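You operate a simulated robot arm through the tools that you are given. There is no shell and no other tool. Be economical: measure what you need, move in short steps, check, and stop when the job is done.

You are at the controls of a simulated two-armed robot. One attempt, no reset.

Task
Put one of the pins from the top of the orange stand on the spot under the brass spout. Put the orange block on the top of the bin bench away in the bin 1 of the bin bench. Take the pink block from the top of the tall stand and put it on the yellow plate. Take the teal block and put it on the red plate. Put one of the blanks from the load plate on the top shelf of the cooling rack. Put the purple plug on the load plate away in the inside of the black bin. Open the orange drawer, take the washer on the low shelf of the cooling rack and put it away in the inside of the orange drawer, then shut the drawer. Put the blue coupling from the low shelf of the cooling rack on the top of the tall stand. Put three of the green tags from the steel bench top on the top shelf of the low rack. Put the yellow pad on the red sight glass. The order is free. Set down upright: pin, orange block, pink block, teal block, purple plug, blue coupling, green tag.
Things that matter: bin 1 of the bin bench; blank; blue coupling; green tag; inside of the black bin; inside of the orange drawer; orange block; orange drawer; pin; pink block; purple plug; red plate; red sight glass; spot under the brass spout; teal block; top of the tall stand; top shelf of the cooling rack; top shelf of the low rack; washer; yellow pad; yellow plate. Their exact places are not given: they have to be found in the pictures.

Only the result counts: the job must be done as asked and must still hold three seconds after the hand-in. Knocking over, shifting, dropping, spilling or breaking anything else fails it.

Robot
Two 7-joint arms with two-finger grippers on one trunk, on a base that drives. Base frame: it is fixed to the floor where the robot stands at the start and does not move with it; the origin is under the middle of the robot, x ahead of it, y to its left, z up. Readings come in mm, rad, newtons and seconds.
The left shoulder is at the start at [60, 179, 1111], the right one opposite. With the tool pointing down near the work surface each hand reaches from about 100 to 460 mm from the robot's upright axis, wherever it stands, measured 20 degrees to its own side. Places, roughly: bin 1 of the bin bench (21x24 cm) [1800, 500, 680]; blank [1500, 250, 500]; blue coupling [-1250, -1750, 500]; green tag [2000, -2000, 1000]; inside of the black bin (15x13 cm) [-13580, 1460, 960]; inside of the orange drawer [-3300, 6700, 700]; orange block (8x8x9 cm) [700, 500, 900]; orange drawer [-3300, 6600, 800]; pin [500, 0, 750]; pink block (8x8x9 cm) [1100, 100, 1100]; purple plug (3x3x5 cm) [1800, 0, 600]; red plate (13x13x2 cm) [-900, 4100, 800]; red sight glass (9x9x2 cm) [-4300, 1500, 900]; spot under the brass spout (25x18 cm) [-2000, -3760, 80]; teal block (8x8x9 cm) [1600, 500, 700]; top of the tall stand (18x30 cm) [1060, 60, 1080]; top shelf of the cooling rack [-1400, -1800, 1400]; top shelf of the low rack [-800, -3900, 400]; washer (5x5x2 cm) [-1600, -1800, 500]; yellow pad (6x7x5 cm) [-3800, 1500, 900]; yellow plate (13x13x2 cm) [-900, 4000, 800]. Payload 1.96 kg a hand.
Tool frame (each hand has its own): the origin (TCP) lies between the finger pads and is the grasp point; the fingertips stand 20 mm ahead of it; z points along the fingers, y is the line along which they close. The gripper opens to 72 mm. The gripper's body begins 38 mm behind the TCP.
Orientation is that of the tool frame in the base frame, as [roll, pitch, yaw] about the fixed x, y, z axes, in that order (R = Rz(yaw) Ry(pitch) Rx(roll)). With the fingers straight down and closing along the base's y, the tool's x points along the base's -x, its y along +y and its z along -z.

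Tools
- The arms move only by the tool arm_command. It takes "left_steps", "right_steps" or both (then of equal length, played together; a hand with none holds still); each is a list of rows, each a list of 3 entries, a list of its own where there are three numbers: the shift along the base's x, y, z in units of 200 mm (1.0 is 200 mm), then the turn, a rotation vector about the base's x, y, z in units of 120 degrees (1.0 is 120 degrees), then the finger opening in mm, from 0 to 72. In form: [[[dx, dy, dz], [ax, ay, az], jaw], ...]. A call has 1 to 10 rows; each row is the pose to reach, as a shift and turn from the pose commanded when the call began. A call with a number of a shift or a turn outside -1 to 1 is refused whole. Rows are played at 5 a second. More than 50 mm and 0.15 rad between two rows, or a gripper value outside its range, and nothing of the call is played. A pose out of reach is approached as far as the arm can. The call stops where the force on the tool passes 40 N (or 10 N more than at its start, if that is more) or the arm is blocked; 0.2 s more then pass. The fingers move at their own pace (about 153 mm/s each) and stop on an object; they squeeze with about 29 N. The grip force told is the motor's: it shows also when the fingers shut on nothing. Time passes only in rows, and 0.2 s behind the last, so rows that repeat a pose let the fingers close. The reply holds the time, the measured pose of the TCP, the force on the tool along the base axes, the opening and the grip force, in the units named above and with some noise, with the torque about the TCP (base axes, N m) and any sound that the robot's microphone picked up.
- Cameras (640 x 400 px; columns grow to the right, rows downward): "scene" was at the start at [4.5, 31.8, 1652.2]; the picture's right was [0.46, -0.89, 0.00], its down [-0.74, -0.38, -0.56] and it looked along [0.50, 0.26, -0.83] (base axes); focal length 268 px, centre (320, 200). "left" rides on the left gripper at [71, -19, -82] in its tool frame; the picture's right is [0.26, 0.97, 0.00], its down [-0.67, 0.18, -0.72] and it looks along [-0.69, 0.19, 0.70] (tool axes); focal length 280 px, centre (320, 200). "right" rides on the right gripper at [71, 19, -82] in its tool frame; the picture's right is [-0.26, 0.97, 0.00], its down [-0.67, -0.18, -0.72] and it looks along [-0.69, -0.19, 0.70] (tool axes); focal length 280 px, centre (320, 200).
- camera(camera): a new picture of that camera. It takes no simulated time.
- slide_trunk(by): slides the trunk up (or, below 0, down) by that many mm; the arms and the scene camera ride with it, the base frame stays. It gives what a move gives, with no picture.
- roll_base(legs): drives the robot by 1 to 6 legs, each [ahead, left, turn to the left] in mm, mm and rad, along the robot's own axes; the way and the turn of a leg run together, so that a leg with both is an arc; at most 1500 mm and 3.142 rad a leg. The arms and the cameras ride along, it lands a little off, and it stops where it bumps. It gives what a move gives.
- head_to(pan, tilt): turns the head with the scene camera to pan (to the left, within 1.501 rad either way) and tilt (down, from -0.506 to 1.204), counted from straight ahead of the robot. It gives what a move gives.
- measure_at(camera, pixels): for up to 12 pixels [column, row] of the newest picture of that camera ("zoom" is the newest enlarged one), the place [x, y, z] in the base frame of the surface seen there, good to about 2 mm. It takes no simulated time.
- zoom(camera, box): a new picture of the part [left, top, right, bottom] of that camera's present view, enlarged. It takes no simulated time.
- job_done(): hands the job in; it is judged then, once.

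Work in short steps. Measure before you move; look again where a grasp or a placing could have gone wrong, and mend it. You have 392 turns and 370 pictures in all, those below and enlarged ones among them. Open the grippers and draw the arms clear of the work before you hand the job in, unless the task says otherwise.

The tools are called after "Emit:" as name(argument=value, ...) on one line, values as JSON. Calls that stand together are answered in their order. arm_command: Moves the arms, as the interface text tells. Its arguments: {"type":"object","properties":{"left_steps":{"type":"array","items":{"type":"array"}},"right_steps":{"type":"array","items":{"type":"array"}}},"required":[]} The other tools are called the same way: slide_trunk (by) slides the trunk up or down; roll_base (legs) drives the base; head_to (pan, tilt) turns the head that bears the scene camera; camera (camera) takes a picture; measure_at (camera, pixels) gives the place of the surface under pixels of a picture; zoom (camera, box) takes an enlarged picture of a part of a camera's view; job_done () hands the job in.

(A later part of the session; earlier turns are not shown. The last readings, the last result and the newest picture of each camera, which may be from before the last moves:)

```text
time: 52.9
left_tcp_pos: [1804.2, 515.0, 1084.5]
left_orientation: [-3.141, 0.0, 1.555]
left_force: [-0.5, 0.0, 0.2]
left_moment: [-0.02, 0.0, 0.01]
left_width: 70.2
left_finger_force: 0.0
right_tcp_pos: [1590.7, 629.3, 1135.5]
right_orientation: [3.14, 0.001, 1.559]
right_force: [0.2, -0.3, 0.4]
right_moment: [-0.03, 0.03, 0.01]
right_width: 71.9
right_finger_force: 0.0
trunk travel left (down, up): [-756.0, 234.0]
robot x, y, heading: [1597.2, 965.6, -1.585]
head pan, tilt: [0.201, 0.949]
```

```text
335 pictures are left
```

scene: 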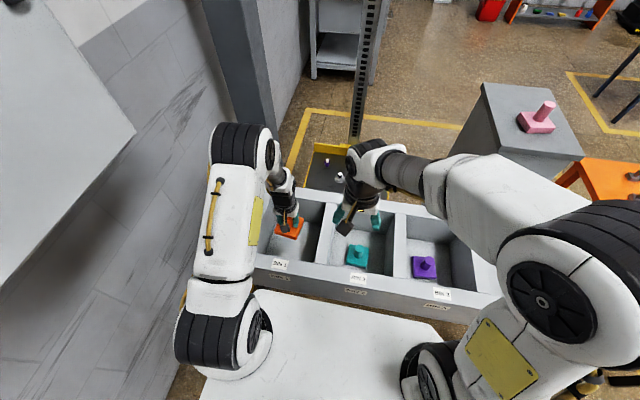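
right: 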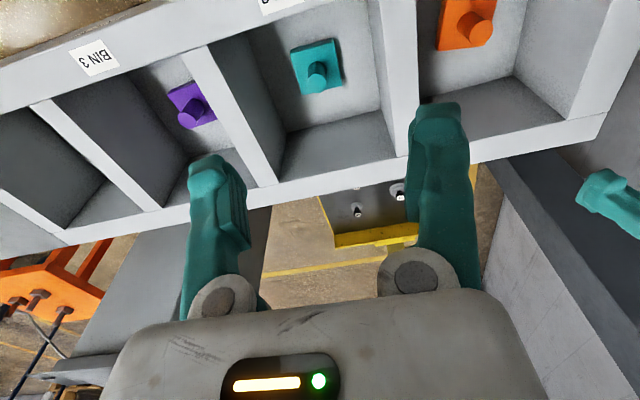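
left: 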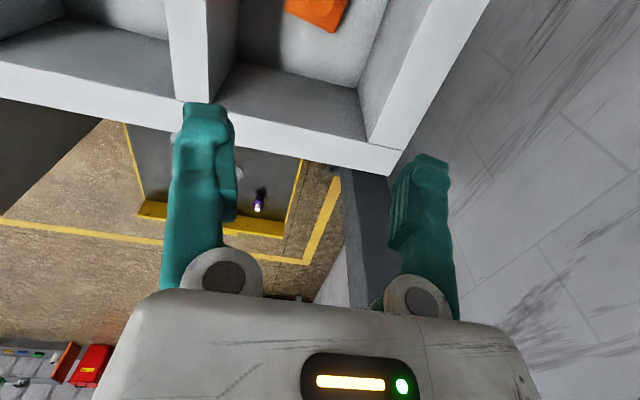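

Orange is upright in bin 1. Next the teal block with the right hand: knob top at (317,75) in the right picture; zoom and measure.

Emit:
zoom(camera="right", box=[270, 20, 370, 110])

```text
4.44 times, centred on (320, 65) of right
```

zoom: 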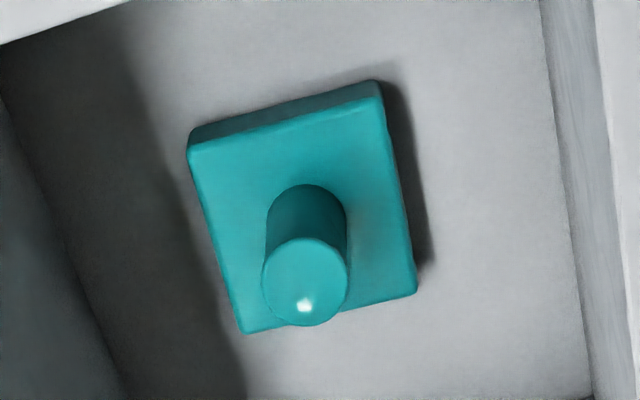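

Emit:
measure_at(camera="zoom", pixels=[[304, 283], [267, 283], [343, 283], [304, 320], [304, 244], [330, 150], [500, 200]])

```text
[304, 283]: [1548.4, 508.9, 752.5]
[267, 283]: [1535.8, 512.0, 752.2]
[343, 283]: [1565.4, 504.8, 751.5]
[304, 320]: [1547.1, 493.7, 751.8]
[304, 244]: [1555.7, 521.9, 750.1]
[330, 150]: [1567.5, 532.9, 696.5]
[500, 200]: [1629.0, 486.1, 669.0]
```

Teal knob axis (1550,508), top z 752. Move the right hand over it and lower by 200, then check.

Emit:
arm_command(right_steps=[[[-0.05, -0.15, 0], [0, 0, 0], 72], [[-0.1, -0.3, 0], [0, 0, 0], 72], [[-0.15, -0.45, 0], [0, 0, 0], 72], [[-0.203, -0.6, 0], [0, 0, 0], 72], [[-0.203, -0.6, -0.2], [0, 0, 0], 72], [[-0.203, -0.6, -0.4], [0, 0, 0], 72], [[-0.203, -0.6, -0.6], [0, 0, 0], 72], [[-0.203, -0.6, -0.8], [0, 0, 0], 72], [[-0.203, -0.6, -1.0], [0, 0, 0], 72]])

Emit:
camera(camera="right")

Emit:
zoom(camera="right", box=[240, 0, 400, 120])

```text
time: 54.9
left_tcp_pos: [1803.7, 513.7, 1083.9]
left_orientation: [3.141, 0.0, 1.556]
left_force: [-0.3, 1.0, -1.1]
left_moment: [-0.01, 0.0, 0.0]
left_width: 70.0
left_finger_force: 0.1
right_tcp_pos: [1550.1, 507.6, 934.4]
right_orientation: [-3.141, 0.0, 1.557]
right_force: [0.6, 0.2, -0.9]
right_moment: [-0.01, 0.01, 0.02]
right_width: 72.1
right_finger_force: 0.0
right hand out of reach, approached as far as the arm can: row 2, 3, 4
trunk travel left (down, up): [-756.0, 234.0]
robot x, y, heading: [1595.3, 970.3, -1.589]
head pan, tilt: [0.201, 0.949]
```

```text
333 pictures are left
```

right: 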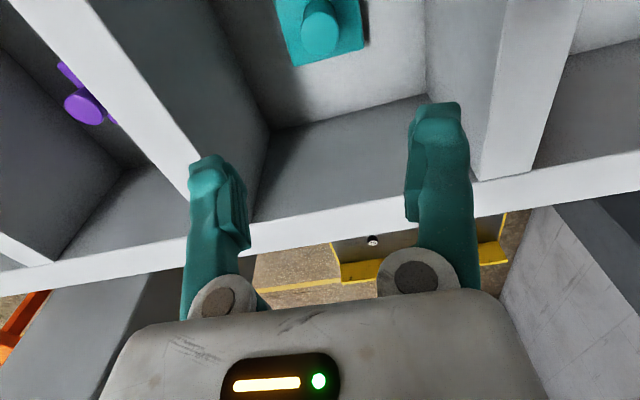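

```text
3.33 times, centred on (320, 60) of right
```

zoom: 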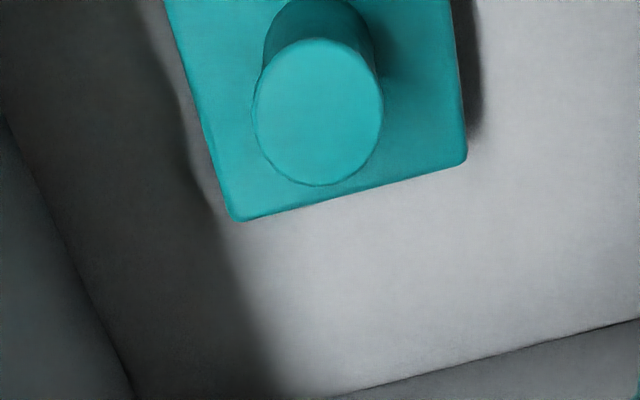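

Emit:
measure_at(camera="zoom", pixels=[[318, 112], [257, 112], [378, 112], [318, 180], [318, 44]])

```text
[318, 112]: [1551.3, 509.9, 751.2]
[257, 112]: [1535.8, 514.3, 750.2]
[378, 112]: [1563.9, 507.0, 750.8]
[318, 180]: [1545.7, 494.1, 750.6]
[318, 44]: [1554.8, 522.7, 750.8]
```

Axis (1550,509) confirmed. Lower to z≈724, grip, lift gently.

Emit:
arm_command(right_steps=[[[0, 0.005, -0.2], [0, 0, 0], 72], [[0, 0.005, -0.4], [0, 0, 0], 72], [[0, 0.005, -0.6], [0, 0, 0], 72], [[0, 0.005, -0.8], [0, 0, 0], 72], [[0, 0.005, -0.95], [0, 0, 0], 72]])

Emit:
arm_command(right_steps=[[[0, 0, -0.1], [0, 0, 0], 72], [[0, 0, -0.1], [0, 0, 0], 0], [[0, 0, -0.1], [0, 0, 0], 0], [[0, 0, -0.1], [0, 0, 0], 0], [[0, 0, -0.08], [0, 0, 0], 0], [[0, 0, -0.05], [0, 0, 0], 0], [[0, 0, 0], [0, 0, 0], 0], [[0, 0, 0.08], [0, 0, 0], 0]])

Emit:
camera(camera="right")

```text
time: 56.1
left_tcp_pos: [1805.3, 513.5, 1083.9]
left_orientation: [3.141, 0.0, 1.555]
left_force: [0.6, 0.2, -0.5]
left_moment: [-0.04, -0.03, 0.02]
left_width: 69.9
left_finger_force: 0.1
right_tcp_pos: [1549.2, 509.4, 745.0]
right_orientation: [3.141, 0.0, 1.556]
right_force: [0.5, 0.6, -0.4]
right_moment: [0.03, -0.01, 0.02]
right_width: 72.2
right_finger_force: 0.0
trunk travel left (down, up): [-756.0, 234.0]
robot x, y, heading: [1600.4, 970.4, -1.586]
head pan, tilt: [0.201, 0.949]
```

```text
time: 57.9
left_tcp_pos: [1804.3, 513.1, 1083.5]
left_orientation: [-3.14, 0.0, 1.556]
left_force: [-0.1, -0.4, 0.5]
left_moment: [0.04, -0.01, 0.01]
left_width: 70.2
left_finger_force: 0.0
right_tcp_pos: [1550.2, 509.4, 761.1]
right_orientation: [-3.141, -0.002, 1.555]
right_force: [0.2, 0.2, -11.4]
right_moment: [0.0, 0.03, -0.01]
right_width: 32.0
right_finger_force: 28.9
trunk travel left (down, up): [-756.0, 234.0]
robot x, y, heading: [1597.7, 969.5, -1.587]
head pan, tilt: [0.201, 0.949]
```

```text
331 pictures are left
```

right: 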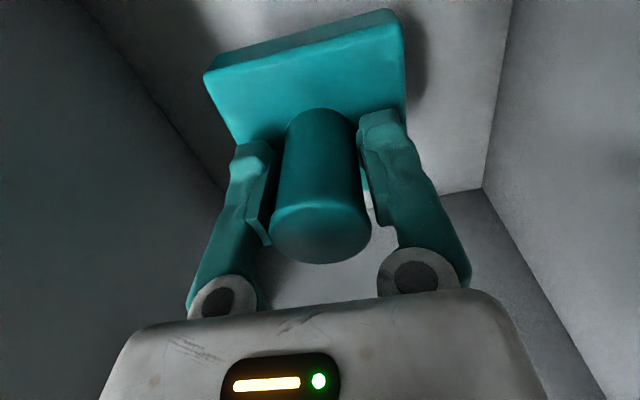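

Held (11.4 N). Lift out of the bin to z≈1020.

Emit:
arm_command(right_steps=[[[0, 0, 0.05], [0, 0, 0], 0], [[0, 0, 0.14], [0, 0, 0], 0], [[0, 0, 0.26], [0, 0, 0], 0], [[0, 0, 0.4], [0, 0, 0], 0], [[0, 0, 0.54], [0, 0, 0], 0], [[0, 0, 0.68], [0, 0, 0], 0], [[0, 0, 0.8], [0, 0, 0], 0], [[0, 0, 0.9], [0, 0, 0], 0], [[0, 0, 0.97], [0, 0, 0], 0], [[0, 0, 1.0], [0, 0, 0], 0]])

Emit:
arm_command(right_steps=[[[0, 0.05, 0.04], [0, 0, 0], 0], [[0, 0.12, 0.1], [0, 0, 0], 0], [[0, 0.22, 0.2], [0, 0, 0], 0], [[0, 0.32, 0.3], [0, 0, 0], 0], [[0, 0.42, 0.4], [0, 0, 0], 0], [[0, 0.48, 0.46], [0, 0, 0], 0], [[0, 0.5, 0.5], [0, 0, 0], 0]])

```text
time: 60.1
left_tcp_pos: [1805.0, 512.8, 1082.5]
left_orientation: [3.141, -0.001, 1.558]
left_force: [0.9, -0.1, -0.2]
left_moment: [-0.02, -0.03, 0.0]
left_width: 70.1
left_finger_force: 0.1
right_tcp_pos: [1550.0, 506.4, 960.2]
right_orientation: [3.141, -0.001, 1.556]
right_force: [0.9, 0.4, -10.0]
right_moment: [0.01, 0.0, -0.02]
right_width: 32.2
right_finger_force: 28.8
trunk travel left (down, up): [-756.0, 234.0]
robot x, y, heading: [1599.6, 969.9, -1.585]
head pan, tilt: [0.201, 0.949]
```

```text
time: 61.7
left_tcp_pos: [1805.2, 513.2, 1083.5]
left_orientation: [3.141, 0.0, 1.557]
left_force: [0.9, 0.3, 0.0]
left_moment: [0.01, -0.03, 0.01]
left_width: 70.2
left_finger_force: 0.0
right_tcp_pos: [1549.7, 608.6, 1060.9]
right_orientation: [-3.141, 0.001, 1.557]
right_force: [-0.1, 0.1, -10.0]
right_moment: [0.02, -0.02, 0.0]
right_width: 32.0
right_finger_force: 29.0
trunk travel left (down, up): [-756.0, 234.0]
robot x, y, heading: [1600.0, 968.0, -1.59]
head pan, tilt: [0.201, 0.949]
```

Raise the trunk so both hands clear the tall stand, then drive around the bench's near end to the −y side, facing +y.

Emit:
slide_trunk(by=200)

Emit:
roll_base(legs=[[0, -1500, 0], [0, -560, 0], [1500, 0, 0], [200, 0, 0], [0, 0, 3.141], [0, -1000, 0]])

Emit:
head_to(pan=-0.4, tilt=0.7)

Emit:
camera(camera="scene")

```text
time: 63.9
left_tcp_pos: [1805.7, 513.0, 1283.3]
left_orientation: [3.141, -0.001, 1.557]
left_force: [-0.6, -0.8, 1.1]
left_moment: [0.02, 0.02, 0.02]
left_width: 69.9
left_finger_force: 0.1
right_tcp_pos: [1549.8, 607.9, 1260.9]
right_orientation: [-3.141, -0.001, 1.557]
right_force: [-0.8, 0.2, -10.2]
right_moment: [0.01, -0.06, -0.02]
right_width: 32.1
right_finger_force: 28.8
trunk travel left (down, up): [-956.0, 34.0]
robot x, y, heading: [1602.1, 961.7, -1.585]
head pan, tilt: [0.201, 0.949]
```

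```text
time: 94.7
left_tcp_pos: [314.2, -267.9, 1282.3]
left_orientation: [-3.141, 0.001, -1.568]
left_force: [-0.3, -0.1, 0.6]
left_moment: [0.01, -0.03, -0.01]
left_width: 70.1
left_finger_force: 0.0
right_tcp_pos: [572.3, -356.9, 1261.3]
right_orientation: [-3.139, -0.001, -1.567]
right_force: [0.3, 0.5, -11.0]
right_moment: [-0.04, -0.02, -0.01]
right_width: 32.1
right_finger_force: 29.4
trunk travel left (down, up): [-956.0, 34.0]
robot x, y, heading: [528.1, -717.8, 1.57]
head pan, tilt: [0.201, 0.949]
```

```text
time: 95.7
left_tcp_pos: [314.6, -267.5, 1282.5]
left_orientation: [3.141, 0.0, -1.569]
left_force: [-0.6, -0.4, 0.3]
left_moment: [-0.01, -0.02, 0.01]
left_width: 69.7
left_finger_force: 0.1
right_tcp_pos: [572.3, -358.3, 1260.2]
right_orientation: [3.141, 0.0, -1.565]
right_force: [-0.6, -0.5, -10.8]
right_moment: [-0.04, -0.02, 0.02]
right_width: 32.1
right_finger_force: 29.1
trunk travel left (down, up): [-956.0, 34.0]
robot x, y, heading: [530.3, -721.1, 1.573]
head pan, tilt: [-0.4, 0.7]
```

```text
330 pictures are left
```

scene: 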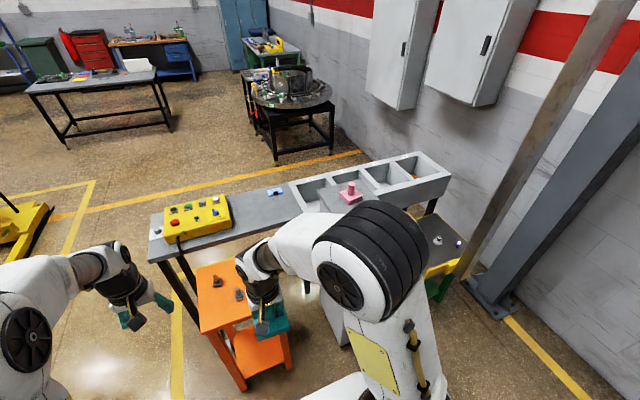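

Slide right by 600 to line up with the tall stand, then look.

Emit:
roll_base(legs=[[0, -610, 0]])

Emit:
head_to(pan=0.0, tilt=0.75)

Emit:
camera(camera="scene")

```text
time: 99.1
left_tcp_pos: [923.4, -265.4, 1284.0]
left_orientation: [-3.14, -0.001, -1.566]
left_force: [-0.4, 0.0, 0.5]
left_moment: [-0.03, 0.0, 0.0]
left_width: 69.9
left_finger_force: 0.0
right_tcp_pos: [1178.9, -355.3, 1261.3]
right_orientation: [-3.14, -0.001, -1.566]
right_force: [0.2, -0.1, -10.7]
right_moment: [-0.02, -0.02, 0.03]
right_width: 32.2
right_finger_force: 28.9
trunk travel left (down, up): [-956.0, 34.0]
robot x, y, heading: [1136.3, -714.5, 1.574]
head pan, tilt: [-0.4, 0.7]
```

```text
time: 100.0
left_tcp_pos: [924.4, -265.4, 1283.3]
left_orientation: [3.141, -0.003, -1.569]
left_force: [0.0, -0.6, 0.3]
left_moment: [0.0, 0.01, -0.02]
left_width: 69.8
left_finger_force: 0.0
right_tcp_pos: [1181.7, -355.7, 1260.8]
right_orientation: [-3.141, -0.002, -1.567]
right_force: [0.8, -0.3, -10.8]
right_moment: [0.01, 0.04, 0.0]
right_width: 32.1
right_finger_force: 28.8
trunk travel left (down, up): [-956.0, 34.0]
robot x, y, heading: [1138.3, -716.4, 1.573]
head pan, tilt: [0.0, 0.75]
```

```text
329 pictures are left
```

scene: 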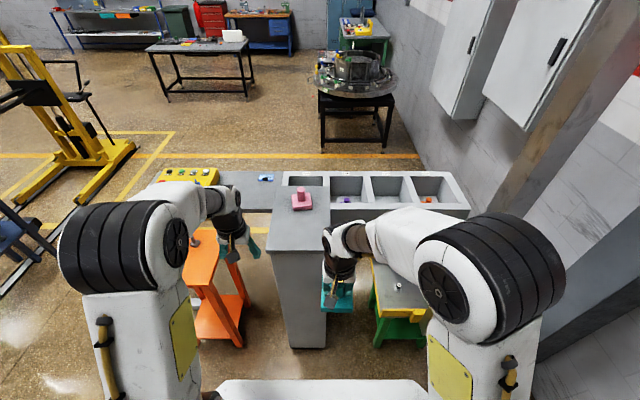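

Emit:
measure_at(camera="scene", pixels=[[275, 189], [322, 190], [271, 250], [325, 250], [300, 190], [300, 208], [380, 270], [380, 308], [430, 310], [290, 340], [241, 300], [398, 286]])

Emit:
zoom(camera="scene", box=[270, 170, 350, 230])

```text
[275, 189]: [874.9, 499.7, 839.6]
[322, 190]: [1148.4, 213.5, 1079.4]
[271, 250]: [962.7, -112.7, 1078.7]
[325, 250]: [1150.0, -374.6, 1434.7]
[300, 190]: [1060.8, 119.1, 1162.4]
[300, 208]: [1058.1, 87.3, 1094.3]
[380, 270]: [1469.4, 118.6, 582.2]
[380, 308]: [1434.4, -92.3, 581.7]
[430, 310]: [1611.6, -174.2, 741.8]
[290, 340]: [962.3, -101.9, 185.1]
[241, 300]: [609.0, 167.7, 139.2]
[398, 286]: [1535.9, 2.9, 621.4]
```

```text
6.67 times, centred on (310, 200) of scene
```

zoom: 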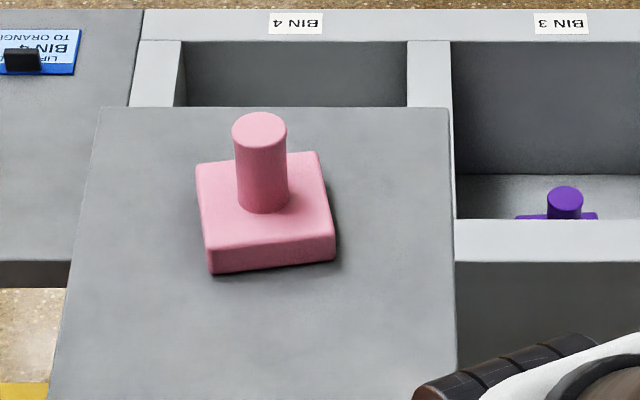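

Emit:
measure_at(camera="zoom", pixels=[[260, 130], [236, 130], [284, 130], [260, 115], [260, 145], [265, 225]])

```text
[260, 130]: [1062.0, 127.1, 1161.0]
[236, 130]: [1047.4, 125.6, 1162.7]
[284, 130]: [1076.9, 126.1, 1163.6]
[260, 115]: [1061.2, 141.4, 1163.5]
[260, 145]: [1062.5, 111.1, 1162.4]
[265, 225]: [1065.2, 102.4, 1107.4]
```

Pink knob axis (1062,126), top z 1163. Drive 265 ahead and 60 right.

Emit:
roll_base(legs=[[265, -60, 0]])

Emit:
arm_command(left_steps=[[[0.08, 0.0, 0], [0, 0, 0], 72], [[0.2, 0.1, 0], [0, 0, 0], 72], [[0.3, 0.25, 0], [0, 0, 0], 72], [[0.4, 0.4, 0], [0, 0, 0], 72]])

Emit:
camera(camera="left")

```text
time: 101.9
left_tcp_pos: [981.9, -2.5, 1284.1]
left_orientation: [-3.141, -0.001, -1.565]
left_force: [-0.3, -0.5, 0.1]
left_moment: [-0.01, 0.05, 0.01]
left_width: 70.0
left_finger_force: 0.0
right_tcp_pos: [1238.3, -91.8, 1261.0]
right_orientation: [3.14, 0.0, -1.566]
right_force: [0.0, -0.7, -11.1]
right_moment: [0.01, 0.01, -0.01]
right_width: 32.1
right_finger_force: 29.0
trunk travel left (down, up): [-956.0, 34.0]
robot x, y, heading: [1195.1, -448.7, 1.574]
head pan, tilt: [0.0, 0.75]
```

```text
time: 102.9
left_tcp_pos: [1048.7, 60.9, 1286.2]
left_orientation: [3.141, 0.008, -1.565]
left_force: [0.1, 0.4, -0.3]
left_moment: [-0.04, -0.03, 0.01]
left_width: 71.7
left_finger_force: 0.0
left hand out of reach, approached as far as the arm can: row 4
right_tcp_pos: [1239.7, -90.5, 1260.1]
right_orientation: [-3.141, -0.001, -1.565]
right_force: [-0.2, -1.1, -11.0]
right_moment: [-0.03, -0.01, 0.01]
right_width: 32.1
right_finger_force: 28.5
trunk travel left (down, up): [-956.0, 34.0]
robot x, y, heading: [1197.1, -451.0, 1.576]
head pan, tilt: [0.0, 0.75]
```

```text
327 pictures are left
```

left: 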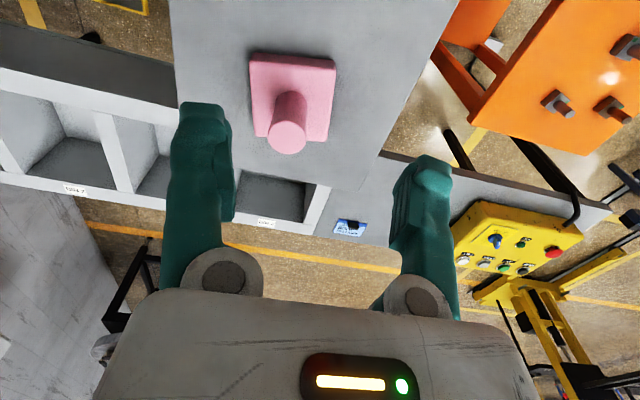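

Out of reach at this height; lower to z≈1210 where reach is longer, staying clear of the knob, then check.

Emit:
arm_command(left_steps=[[[0, 0, -0.2], [0, 0, 0], 72], [[0, 0, -0.36], [0, 0, 0], 72]])

Emit:
arm_command(left_steps=[[[0, 0.1, 0], [0, 0, 0], 72], [[0, 0.2, 0], [0, 0, 0], 72]])

```text
time: 103.5
left_tcp_pos: [1048.9, 62.2, 1212.8]
left_orientation: [3.141, -0.003, -1.566]
left_force: [0.0, 0.3, 0.1]
left_moment: [-0.01, 0.02, 0.03]
left_width: 72.0
left_finger_force: 0.0
right_tcp_pos: [1238.3, -89.4, 1260.7]
right_orientation: [-3.141, -0.002, -1.566]
right_force: [-1.0, 0.9, -11.2]
right_moment: [-0.01, -0.01, -0.01]
right_width: 32.1
right_finger_force: 29.1
trunk travel left (down, up): [-956.0, 34.0]
robot x, y, heading: [1201.9, -448.7, 1.574]
head pan, tilt: [0.0, 0.75]
```

```text
time: 104.1
left_tcp_pos: [1049.5, 102.4, 1210.7]
left_orientation: [3.14, -0.002, -1.565]
left_force: [0.2, 0.2, 0.0]
left_moment: [-0.01, -0.01, -0.02]
left_width: 71.9
left_finger_force: 0.0
right_tcp_pos: [1239.2, -88.1, 1260.6]
right_orientation: [-3.139, -0.003, -1.564]
right_force: [0.0, 0.1, -10.3]
right_moment: [-0.05, 0.02, 0.0]
right_width: 32.1
right_finger_force: 29.2
trunk travel left (down, up): [-956.0, 34.0]
robot x, y, heading: [1198.0, -450.1, 1.577]
head pan, tilt: [0.0, 0.75]
```

Reach works lower. Move over the knob axis, descend to z≈1136, grip and lift gently.

Emit:
arm_command(left_steps=[[[0.063, 0.12, 0], [0, 0, 0], 72], [[0.063, 0.12, -0.2], [0, 0, 0], 72], [[0.063, 0.12, -0.375], [0, 0, 0], 72], [[0.063, 0.12, -0.375], [0, 0, 0], 72], [[0.063, 0.12, -0.375], [0, 0, 0], 0], [[0.063, 0.12, -0.375], [0, 0, 0], 0], [[0.063, 0.12, -0.375], [0, 0, 0], 0]])

Emit:
camera(camera="left")

```text
time: 105.7
left_tcp_pos: [1063.3, 122.8, 1137.0]
left_orientation: [-3.141, 0.0, -1.566]
left_force: [-2.3, -2.7, 0.3]
left_moment: [0.1, 0.07, 0.07]
left_width: 31.2
left_finger_force: 28.8
left hand out of reach, approached as far as the arm can: row 1
right_tcp_pos: [1238.7, -90.3, 1261.3]
right_orientation: [-3.14, -0.001, -1.566]
right_force: [0.5, 0.1, -9.8]
right_moment: [-0.01, 0.02, -0.04]
right_width: 32.1
right_finger_force: 29.2
trunk travel left (down, up): [-956.0, 34.0]
robot x, y, heading: [1196.6, -450.8, 1.581]
head pan, tilt: [0.0, 0.75]
```

```text
326 pictures are left
```

left: 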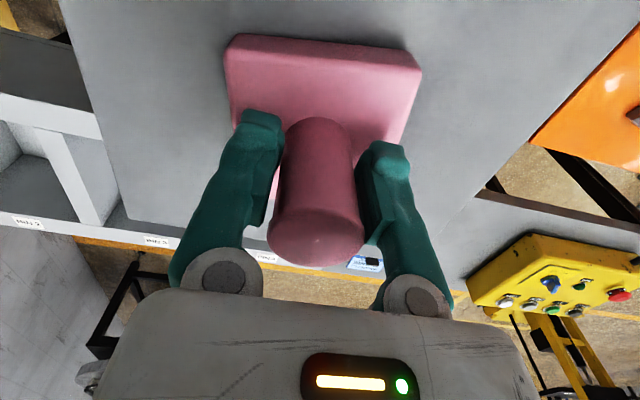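

Gripped. Lift gently, drawing back as it rises.

Emit:
arm_command(left_steps=[[[0, 0, 0.03], [0, 0, 0], 0], [[0, 0, 0.08], [0, 0, 0], 0], [[0, -0.03, 0.15], [0, 0, 0], 0], [[0, -0.08, 0.23], [0, 0, 0], 0], [[0, -0.16, 0.3], [0, 0, 0], 0], [[0, -0.26, 0.36], [0, 0, 0], 0], [[0, -0.38, 0.42], [0, 0, 0], 0], [[0, -0.5, 0.48], [0, 0, 0], 0], [[0, -0.58, 0.5], [0, 0, 0], 0], [[0, -0.6, 0.5], [0, 0, 0], 0]])

Emit:
camera(camera="left")

```text
time: 107.9
left_tcp_pos: [1061.7, 5.9, 1237.1]
left_orientation: [3.141, 0.0, -1.566]
left_force: [0.9, 0.2, -10.7]
left_moment: [-0.08, -0.03, 0.0]
left_width: 31.9
left_finger_force: 28.6
right_tcp_pos: [1239.1, -88.3, 1260.2]
right_orientation: [3.141, -0.001, -1.565]
right_force: [0.0, 0.6, -9.9]
right_moment: [0.0, 0.01, 0.0]
right_width: 32.1
right_finger_force: 29.0
trunk travel left (down, up): [-956.0, 34.0]
robot x, y, heading: [1199.4, -448.8, 1.572]
head pan, tilt: [0.0, 0.75]
```

```text
325 pictures are left
```

left: 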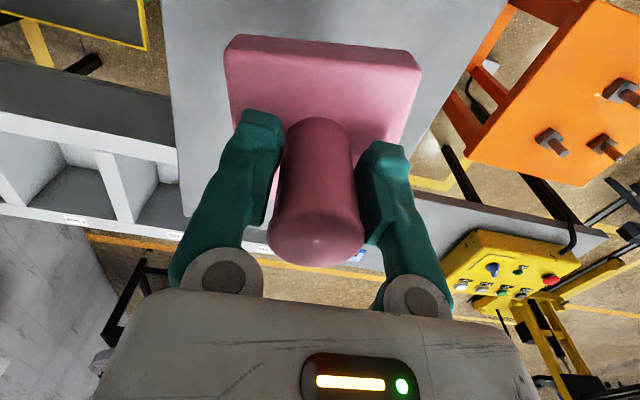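

Back away, then check the hoist and table positions for the route.

Emit:
roll_base(legs=[[-320, 0, 0], [0, 1500, 0], [0, 100, 0]])

Emit:
head_to(pan=0.15, tilt=0.5)

Emit:
camera(camera="scene")

```text
time: 117.9
left_tcp_pos: [-535.9, -308.1, 1238.6]
left_orientation: [3.138, 0.0, -1.581]
left_force: [1.4, -0.6, -10.0]
left_moment: [-0.06, 0.02, -0.02]
left_width: 31.8
left_finger_force: 28.3
right_tcp_pos: [-359.4, -404.6, 1259.2]
right_orientation: [3.139, -0.002, -1.581]
right_force: [1.3, 0.2, -10.0]
right_moment: [-0.02, 0.04, 0.0]
right_width: 32.0
right_finger_force: 28.8
trunk travel left (down, up): [-956.0, 34.0]
robot x, y, heading: [-410.2, -766.6, 1.559]
head pan, tilt: [0.0, 0.75]
```

```text
time: 118.7
left_tcp_pos: [-541.5, -308.1, 1237.2]
left_orientation: [-3.14, -0.001, -1.581]
left_force: [-0.6, 1.3, -10.9]
left_moment: [-0.06, -0.01, 0.03]
left_width: 31.8
left_finger_force: 28.0
right_tcp_pos: [-366.9, -405.3, 1261.0]
right_orientation: [-3.139, -0.002, -1.582]
right_force: [-0.5, -0.6, -10.9]
right_moment: [-0.02, 0.0, 0.0]
right_width: 32.2
right_finger_force: 28.8
trunk travel left (down, up): [-956.0, 34.0]
robot x, y, heading: [-413.6, -761.9, 1.564]
head pan, tilt: [0.15, 0.499]
```

```text
324 pictures are left
```

scene: 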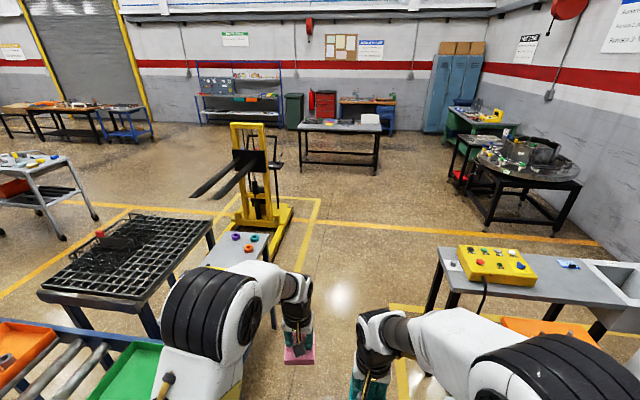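

A stacker, grille table and roller conveyor lie on the left. Measure them.

Emit:
measure_at(camera="scene", pixels=[[291, 210], [275, 258], [255, 235], [268, 237], [205, 250], [130, 380], [155, 345], [440, 255], [303, 178], [377, 180], [230, 265], [270, 320]])

Emit:
zoom(camera="scene", box=[0, 200, 320, 400])

Emit:
zoom(camera="scene", box=[280, 90, 440, 190])

```text
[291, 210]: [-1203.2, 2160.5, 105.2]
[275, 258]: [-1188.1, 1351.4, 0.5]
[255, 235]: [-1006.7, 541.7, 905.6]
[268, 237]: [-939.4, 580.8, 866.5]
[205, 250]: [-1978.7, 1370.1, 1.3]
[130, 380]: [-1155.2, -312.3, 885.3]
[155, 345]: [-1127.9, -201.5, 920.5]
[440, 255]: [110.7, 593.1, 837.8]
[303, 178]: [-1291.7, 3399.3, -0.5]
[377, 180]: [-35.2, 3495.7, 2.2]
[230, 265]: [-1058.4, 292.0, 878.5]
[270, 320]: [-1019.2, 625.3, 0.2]
```

```text
2.00 times, centred on (160, 300) of scene
```

zoom: 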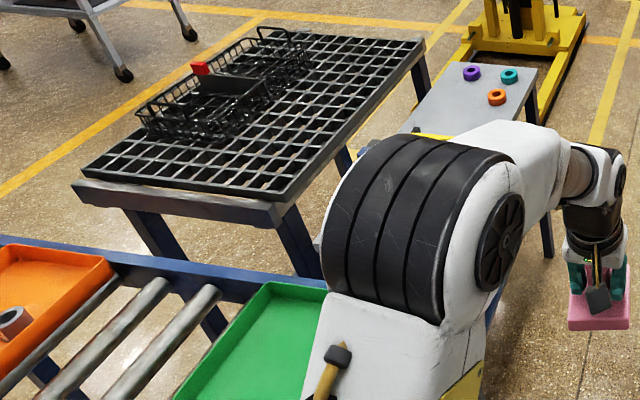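

```text
4.00 times, centred on (360, 140) of scene
```

zoom: 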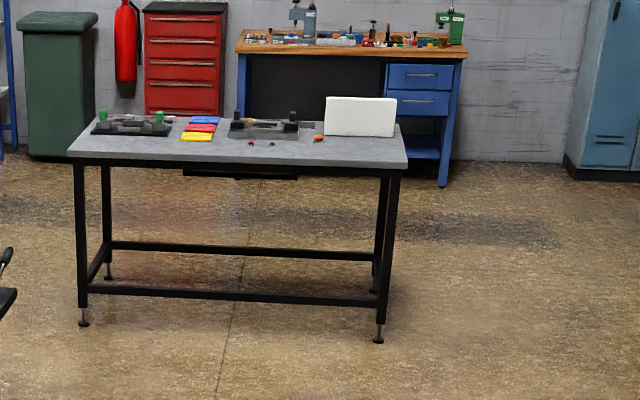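

Corridor between x −940 and 110 is clear; plates lie on the table ahead near x −900. Drive ahead 3600.

Emit:
roll_base(legs=[[1200, 0, 0], [1200, 0, 0], [1200, 0, 0]])

Emit:
head_to(pan=0.4, tilt=0.7)

Emit:
camera(camera="scene")

```text
time: 136.2
left_tcp_pos: [-521.8, 3309.6, 1238.1]
left_orientation: [-3.141, -0.002, -1.563]
left_force: [0.1, 0.6, -10.2]
left_moment: [-0.09, 0.0, 0.01]
left_width: 32.1
left_finger_force: 28.7
right_tcp_pos: [-343.3, 3215.8, 1260.9]
right_orientation: [-3.139, -0.002, -1.56]
right_force: [-0.4, -0.3, -11.5]
right_moment: [-0.02, 0.0, 0.0]
right_width: 32.2
right_finger_force: 29.3
trunk travel left (down, up): [-956.0, 34.0]
robot x, y, heading: [-386.4, 2856.3, 1.579]
head pan, tilt: [0.15, 0.499]
```

```text
time: 137.0
left_tcp_pos: [-520.5, 3310.0, 1238.4]
left_orientation: [3.141, -0.002, -1.562]
left_force: [-0.1, -0.3, -10.5]
left_moment: [-0.05, 0.01, -0.01]
left_width: 31.9
left_finger_force: 28.9
right_tcp_pos: [-344.2, 3216.1, 1260.0]
right_orientation: [-3.139, -0.004, -1.562]
right_force: [-0.3, 0.0, -10.7]
right_moment: [-0.01, 0.05, 0.02]
right_width: 31.9
right_finger_force: 28.7
trunk travel left (down, up): [-956.0, 34.0]
robot x, y, heading: [-384.1, 2854.0, 1.58]
head pan, tilt: [0.4, 0.7]
```

```text
321 pictures are left
```

scene: 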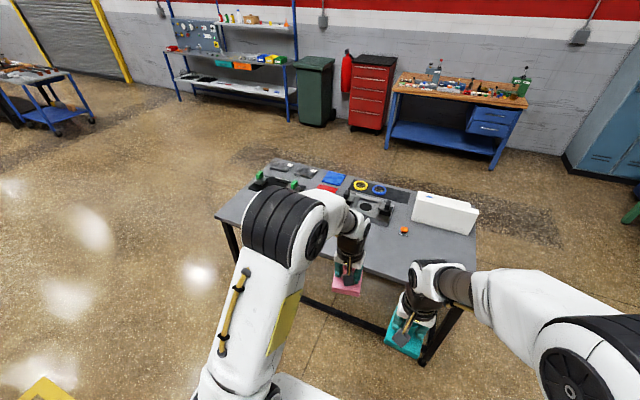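

Shift left 350 so the plates are ahead, then look closely.

Emit:
roll_base(legs=[[0, 380, 0]])

Emit:
head_to(pan=0.0, tilt=0.75)

Emit:
camera(camera="scene")

```text
time: 139.4
left_tcp_pos: [-899.1, 3307.1, 1238.5]
left_orientation: [3.139, 0.0, -1.564]
left_force: [0.6, 0.6, -10.5]
left_moment: [-0.06, -0.01, -0.03]
left_width: 31.6
left_finger_force: 29.4
right_tcp_pos: [-721.1, 3212.2, 1260.8]
right_orientation: [3.141, -0.003, -1.564]
right_force: [0.7, 0.4, -11.1]
right_moment: [-0.04, 0.0, 0.0]
right_width: 31.8
right_finger_force: 29.2
trunk travel left (down, up): [-956.0, 34.0]
robot x, y, heading: [-763.7, 2853.3, 1.581]
head pan, tilt: [0.4, 0.7]
```

```text
time: 140.2
left_tcp_pos: [-902.0, 3306.8, 1236.4]
left_orientation: [-3.14, -0.002, -1.566]
left_force: [0.2, -0.8, -10.5]
left_moment: [-0.07, 0.0, 0.02]
left_width: 31.7
left_finger_force: 29.2
right_tcp_pos: [-724.9, 3211.9, 1260.8]
right_orientation: [-3.14, -0.003, -1.563]
right_force: [-0.3, -0.5, -11.1]
right_moment: [-0.05, 0.0, -0.02]
right_width: 32.3
right_finger_force: 28.9
trunk travel left (down, up): [-956.0, 34.0]
robot x, y, heading: [-761.3, 2853.9, 1.578]
head pan, tilt: [0.0, 0.75]
```

```text
320 pictures are left
```

scene: 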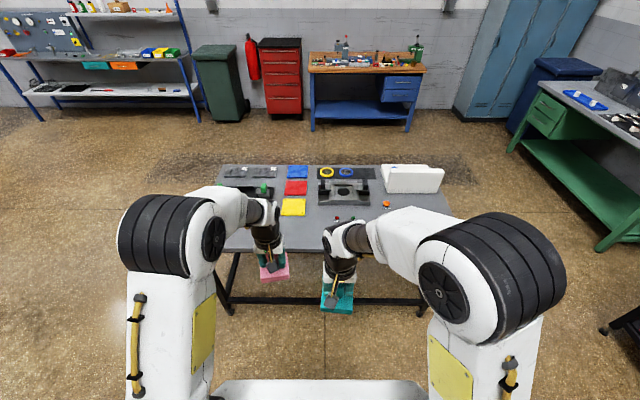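

Emit:
zoom(camera="scene", box=[210, 150, 460, 290])

Emit:
measure_at(camera="scene", pixels=[[293, 206], [296, 187], [298, 172], [281, 213], [305, 214], [284, 200], [305, 200], [286, 194], [307, 194], [288, 181], [306, 181], [300, 245]])

```text
2.56 times, centred on (335, 220) of scene
```

zoom: 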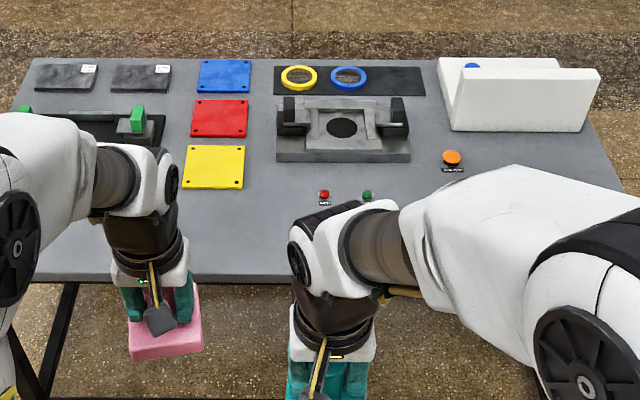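

```text
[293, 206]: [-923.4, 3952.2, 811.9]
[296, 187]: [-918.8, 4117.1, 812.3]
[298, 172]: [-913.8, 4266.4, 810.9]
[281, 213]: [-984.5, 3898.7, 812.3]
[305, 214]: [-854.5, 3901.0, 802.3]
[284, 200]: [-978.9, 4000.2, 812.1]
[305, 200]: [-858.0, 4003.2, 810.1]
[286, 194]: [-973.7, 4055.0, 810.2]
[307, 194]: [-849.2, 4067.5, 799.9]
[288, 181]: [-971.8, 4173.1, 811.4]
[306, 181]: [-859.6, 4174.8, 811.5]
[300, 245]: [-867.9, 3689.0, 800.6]
```

Plates: yellow (−921,3950), red (−917,4115), z 812. I need the table's near edge and legs; measure.

Emit:
measure_at(camera="scene", pixels=[[300, 252], [300, 256], [300, 260], [232, 250], [240, 300], [300, 300], [415, 300], [225, 200], [380, 296], [421, 312], [229, 310]])

Emit:
arm_command(left_steps=[[[0, 0.0, -0.08], [0, 0, 0], 0], [[0, 0.0, -0.2], [0, 0, 0], 0], [[0, 0.0, -0.35], [0, 0, 0], 0], [[0, 0.0, -0.5], [0, 0, 0], 0], [[0, 0.0, -0.62], [0, 0, 0], 0], [[0, 0.0, -0.7], [0, 0, 0], 0]])

Emit:
arm_command(left_steps=[[[0, 0.06, 0], [0, 0, 0], 0], [[0, 0.16, 0], [0, 0, 0], 0], [[0, 0.3, 0], [0, 0, 0], 0], [[0, 0.45, 0], [0, 0, 0], 0], [[0, 0.6, 0], [0, 0, 0], 0], [[0, 0.7, 0], [0, 0, 0], 0], [[0, 0.8, 0], [0, 0, 0], 0], [[0, 0.9, 0], [0, 0, 0], 0], [[0, 1, 0], [0, 0, 0], 0]])

```text
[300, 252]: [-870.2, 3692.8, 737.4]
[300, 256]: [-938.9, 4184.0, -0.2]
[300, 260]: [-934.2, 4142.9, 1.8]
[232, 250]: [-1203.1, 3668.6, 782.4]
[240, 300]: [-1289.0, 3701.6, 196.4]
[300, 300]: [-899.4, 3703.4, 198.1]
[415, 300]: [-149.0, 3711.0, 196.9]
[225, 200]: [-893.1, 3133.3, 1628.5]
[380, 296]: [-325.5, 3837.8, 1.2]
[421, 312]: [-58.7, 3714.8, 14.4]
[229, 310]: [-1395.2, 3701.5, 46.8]
```

```text
time: 141.6
left_tcp_pos: [-901.6, 3307.5, 1098.2]
left_orientation: [-3.139, -0.001, -1.563]
left_force: [-0.3, 0.4, -11.0]
left_moment: [-0.05, 0.02, -0.01]
left_width: 31.8
left_finger_force: 28.6
right_tcp_pos: [-723.5, 3213.6, 1260.8]
right_orientation: [-3.14, -0.002, -1.563]
right_force: [0.4, -0.5, -10.9]
right_moment: [-0.02, 0.04, -0.06]
right_width: 32.1
right_finger_force: 28.6
trunk travel left (down, up): [-956.0, 34.0]
robot x, y, heading: [-759.4, 2851.6, 1.578]
head pan, tilt: [0.0, 0.75]
```

```text
time: 143.6
left_tcp_pos: [-900.6, 3457.7, 1097.2]
left_orientation: [3.142, -0.003, -1.564]
left_force: [-0.1, 0.2, -11.2]
left_moment: [-0.06, 0.02, 0.0]
left_width: 31.9
left_finger_force: 29.2
left hand out of reach, approached as far as the arm can: row 7, 8, 9
right_tcp_pos: [-723.2, 3213.3, 1259.3]
right_orientation: [-3.141, -0.004, -1.564]
right_force: [-0.5, -0.6, -11.3]
right_moment: [0.01, 0.01, -0.01]
right_width: 32.2
right_finger_force: 28.4
trunk travel left (down, up): [-956.0, 34.0]
robot x, y, heading: [-766.9, 2852.1, 1.576]
head pan, tilt: [0.0, 0.75]
```

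Reach with vertical tool is 605 mm here. Test lower by 100 mm.

Emit:
arm_command(left_steps=[[[0, 0.0, -0.1], [0, 0, 0], 0], [[0, 0.0, -0.22], [0, 0, 0], 0], [[0, 0.0, -0.35], [0, 0, 0], 0], [[0, 0.0, -0.45], [0, 0, 0], 0], [[0, 0.0, -0.5], [0, 0, 0], 0], [[0, 0.05, -0.5], [0, 0, 0], 0], [[0, 0.15, -0.5], [0, 0, 0], 0], [[0, 0.25, -0.5], [0, 0, 0], 0], [[0, 0.4, -0.5], [0, 0, 0], 0]])

```text
time: 145.6
left_tcp_pos: [-902.3, 3452.0, 1004.2]
left_orientation: [-3.14, 0.002, -1.564]
left_force: [-0.5, -0.6, -10.8]
left_moment: [-0.08, 0.02, 0.0]
left_width: 32.0
left_finger_force: 29.1
left hand out of reach, approached as far as the arm can: row 4, 5, 6, 7, 8, 9
right_tcp_pos: [-724.1, 3213.9, 1260.8]
right_orientation: [-3.141, -0.004, -1.564]
right_force: [-0.6, 0.5, -10.2]
right_moment: [0.01, 0.0, 0.01]
right_width: 32.3
right_finger_force: 28.5
trunk travel left (down, up): [-956.0, 34.0]
robot x, y, heading: [-765.0, 2853.0, 1.573]
head pan, tilt: [0.0, 0.75]
```

Best reach ≈605 at ~−215 below shoulder. Raise and draw back the left hand, lower the trunk by 210, then approach the table to y≈3345.

Emit:
arm_command(left_steps=[[[0, -0.05, 0.05], [0, 0, 0], 0], [[0, -0.15, 0.15], [0, 0, 0], 0], [[0, -0.25, 0.27], [0, 0, 0], 0], [[0, -0.35, 0.4], [0, 0, 0], 0], [[0, -0.45, 0.55], [0, 0, 0], 0], [[0, -0.5, 0.7], [0, 0, 0], 0], [[0, -0.5, 0.83], [0, 0, 0], 0], [[0, -0.5, 0.93], [0, 0, 0], 0], [[0, -0.5, 1.0], [0, 0, 0], 0]])

Emit:
slide_trunk(by=-205)

Emit:
roll_base(legs=[[480, 0, 0]])

Emit:
camera(camera="left")

Emit:
camera(camera="scene")

```text
time: 147.6
left_tcp_pos: [-902.3, 3350.9, 1204.8]
left_orientation: [-3.141, -0.003, -1.564]
left_force: [-0.8, -0.3, -9.9]
left_moment: [-0.07, -0.02, -0.03]
left_width: 31.7
left_finger_force: 29.1
right_tcp_pos: [-724.2, 3212.3, 1259.2]
right_orientation: [-3.139, -0.003, -1.565]
right_force: [-0.2, -0.8, -10.9]
right_moment: [0.02, 0.02, -0.01]
right_width: 32.2
right_finger_force: 29.1
trunk travel left (down, up): [-956.0, 34.0]
robot x, y, heading: [-766.1, 2852.1, 1.577]
head pan, tilt: [0.0, 0.75]
```

```text
time: 149.8
left_tcp_pos: [-902.3, 3351.9, 998.9]
left_orientation: [-3.142, -0.002, -1.562]
left_force: [0.1, 0.4, -11.3]
left_moment: [-0.07, 0.0, -0.01]
left_width: 32.1
left_finger_force: 28.8
right_tcp_pos: [-723.6, 3211.5, 1054.9]
right_orientation: [-3.14, -0.002, -1.564]
right_force: [1.1, 0.7, -10.8]
right_moment: [-0.03, -0.01, -0.01]
right_width: 32.2
right_finger_force: 28.9
trunk travel left (down, up): [-751.0, 239.0]
robot x, y, heading: [-761.1, 2851.1, 1.579]
head pan, tilt: [0.0, 0.75]
```

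```text
time: 152.7
left_tcp_pos: [-901.5, 3832.2, 998.8]
left_orientation: [3.141, -0.001, -1.568]
left_force: [0.4, -0.3, -11.1]
left_moment: [-0.08, 0.01, -0.01]
left_width: 31.9
left_finger_force: 28.9
right_tcp_pos: [-724.0, 3692.0, 1055.5]
right_orientation: [-3.14, -0.003, -1.568]
right_force: [0.6, 0.4, -10.9]
right_moment: [0.01, -0.01, 0.03]
right_width: 32.0
right_finger_force: 28.5
trunk travel left (down, up): [-751.0, 239.0]
robot x, y, heading: [-767.9, 3330.3, 1.567]
head pan, tilt: [0.0, 0.75]
```

```text
318 pictures are left
```

left: 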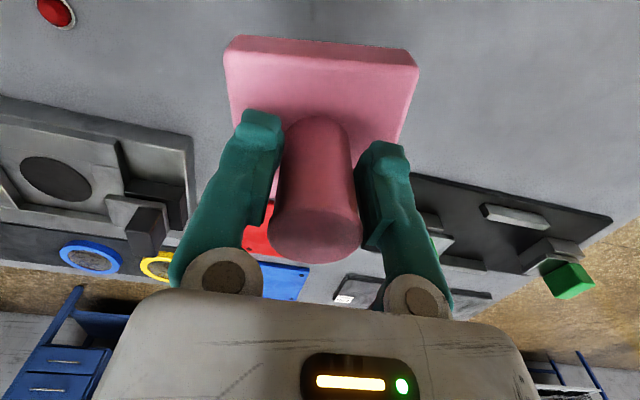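

```text
317 pictures are left
```

scene: 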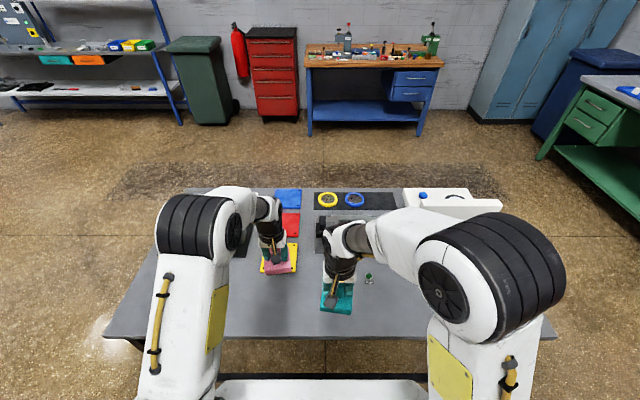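

Drive 22 mm more, then extend to above the yellow plate.

Emit:
roll_base(legs=[[22, 0, 0]])

Emit:
arm_command(left_steps=[[[-0.02, 0.03, -0.02], [0, 0, 0], 0], [[-0.05, 0.08, -0.06], [0, 0, 0], 0], [[-0.08, 0.16, -0.12], [0, 0, 0], 0], [[-0.1, 0.26, -0.2], [0, 0, 0], 0], [[-0.1, 0.36, -0.28], [0, 0, 0], 0], [[-0.1, 0.43, -0.35], [0, 0, 0], 0], [[-0.1, 0.46, -0.4], [0, 0, 0], 0]])

Emit:
camera(camera="scene")

Emit:
camera(camera="left")

```text
time: 153.5
left_tcp_pos: [-900.5, 3849.9, 1001.4]
left_orientation: [-3.141, 0.001, -1.569]
left_force: [0.2, -1.0, -11.2]
left_moment: [-0.05, 0.05, -0.03]
left_width: 31.9
left_finger_force: 28.8
right_tcp_pos: [-724.6, 3709.8, 1057.0]
right_orientation: [-3.14, 0.002, -1.57]
right_force: [0.3, -1.0, -10.2]
right_moment: [-0.01, -0.03, -0.05]
right_width: 32.2
right_finger_force: 28.9
trunk travel left (down, up): [-751.0, 239.0]
robot x, y, heading: [-765.2, 3355.6, 1.572]
head pan, tilt: [0.0, 0.75]
```

```text
time: 155.1
left_tcp_pos: [-922.8, 3945.6, 918.4]
left_orientation: [3.142, -0.004, -1.569]
left_force: [0.3, -0.2, -10.3]
left_moment: [-0.07, -0.02, 0.02]
left_width: 31.5
left_finger_force: 28.8
right_tcp_pos: [-724.6, 3715.0, 1055.4]
right_orientation: [-3.141, -0.005, -1.566]
right_force: [0.7, -0.1, -11.0]
right_moment: [0.0, -0.01, 0.0]
right_width: 32.0
right_finger_force: 29.4
trunk travel left (down, up): [-751.0, 239.0]
robot x, y, heading: [-764.9, 3351.4, 1.571]
head pan, tilt: [0.0, 0.75]
```

```text
316 pictures are left
```

scene: 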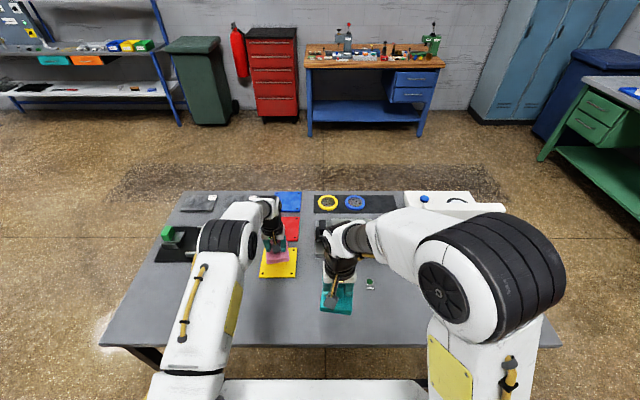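

```text
315 pictures are left
```

left: 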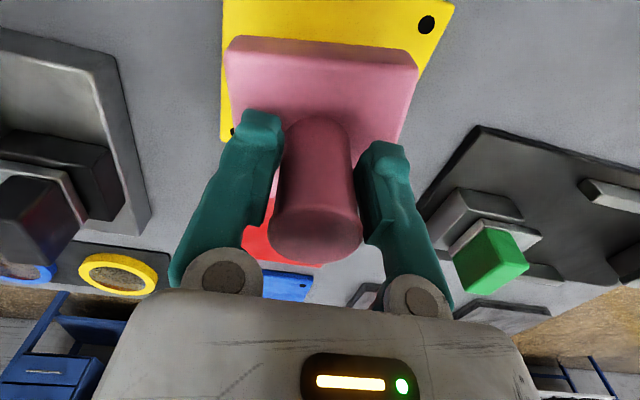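

Confirm the yellow plate's corners relative to the block before lowering.

Emit:
zoom(camera="scene", box=[240, 180, 320, 290])

Emit:
measure_at(camera="scene", pixels=[[262, 275], [295, 275], [297, 250], [278, 270], [281, 230], [298, 220]])

```text
3.64 times, centred on (280, 235) of scene
```

zoom: 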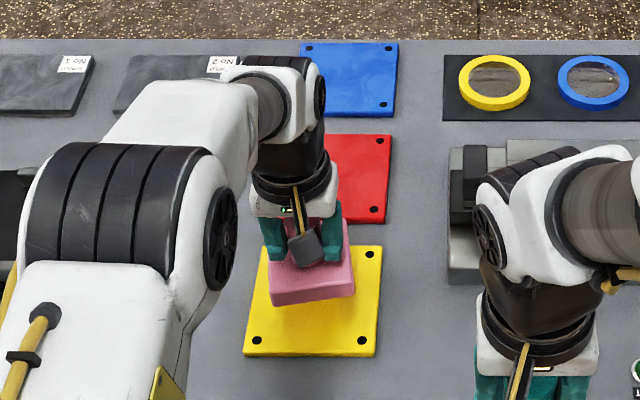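

```text
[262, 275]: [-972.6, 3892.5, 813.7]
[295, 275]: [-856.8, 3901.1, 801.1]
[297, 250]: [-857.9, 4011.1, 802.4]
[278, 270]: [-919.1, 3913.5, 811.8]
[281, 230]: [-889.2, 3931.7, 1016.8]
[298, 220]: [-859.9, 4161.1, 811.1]
```

Aligned. Lower ~49 mm slowly and release.

Emit:
arm_command(left_steps=[[[0, 0.01, -0.05], [0, 0, 0], 0], [[0, 0.01, -0.11], [0, 0, 0], 0], [[0, 0.01, -0.17], [0, 0, 0], 0], [[0, 0.01, -0.21], [0, 0, 0], 0], [[0, 0.01, -0.23], [0, 0, 0], 0], [[0, 0.01, -0.245], [0, 0, 0], 0]])

```text
time: 156.5
left_tcp_pos: [-920.7, 3947.9, 869.6]
left_orientation: [3.141, -0.002, -1.57]
left_force: [0.5, 1.0, -11.5]
left_moment: [-0.08, -0.01, -0.01]
left_width: 31.7
left_finger_force: 28.6
right_tcp_pos: [-724.2, 3712.6, 1053.9]
right_orientation: [-3.139, -0.005, -1.57]
right_force: [-0.6, 0.2, -10.6]
right_moment: [-0.02, -0.01, 0.01]
right_width: 32.0
right_finger_force: 29.4
trunk travel left (down, up): [-751.0, 239.0]
robot x, y, heading: [-768.2, 3353.5, 1.573]
head pan, tilt: [0.0, 0.75]
```

Not yet in contact; lower in 2 mm steps.

Emit:
arm_command(left_steps=[[[0, 0, -0.01], [0, 0, 0], 0], [[0, 0, -0.02], [0, 0, 0], 0], [[0, 0, -0.03], [0, 0, 0], 0]])

```text
time: 157.3
left_tcp_pos: [-922.2, 3947.3, 867.5]
left_orientation: [-3.141, 0.005, -1.568]
left_force: [-1.2, 4.3, 21.7]
left_moment: [0.23, 0.03, -0.04]
left_width: 32.3
left_finger_force: 29.1
right_tcp_pos: [-722.9, 3711.6, 1056.4]
right_orientation: [-3.141, -0.003, -1.57]
right_force: [0.6, 0.8, -11.5]
right_moment: [0.02, 0.01, 0.0]
right_width: 31.9
right_finger_force: 29.0
trunk travel left (down, up): [-751.0, 239.0]
robot x, y, heading: [-767.2, 3352.6, 1.575]
head pan, tilt: [0.0, 0.75]
```

Contact. Ease up 3 mm, release and rise.

Emit:
arm_command(left_steps=[[[0, 0, 0.015], [0, 0, 0], 0], [[0, 0, 0.015], [0, 0, 0], 60], [[0, 0, 0.015], [0, 0, 0], 72], [[0, 0, 0.1], [0, 0, 0], 72], [[0, 0, 0.3], [0, 0, 0], 72], [[0, -0.2, 0.5], [0, 0, 0], 72], [[0, -0.4, 0.7], [0, 0, 0], 72]])

Emit:
zoom(camera="scene", box=[220, 180, 340, 290])

```text
refused: row 6 steps farther than a row can; nothing moved
```

```text
3.64 times, centred on (280, 235) of scene
```

zoom: 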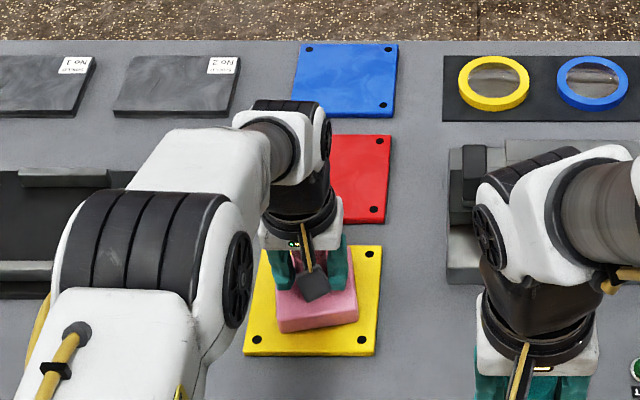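

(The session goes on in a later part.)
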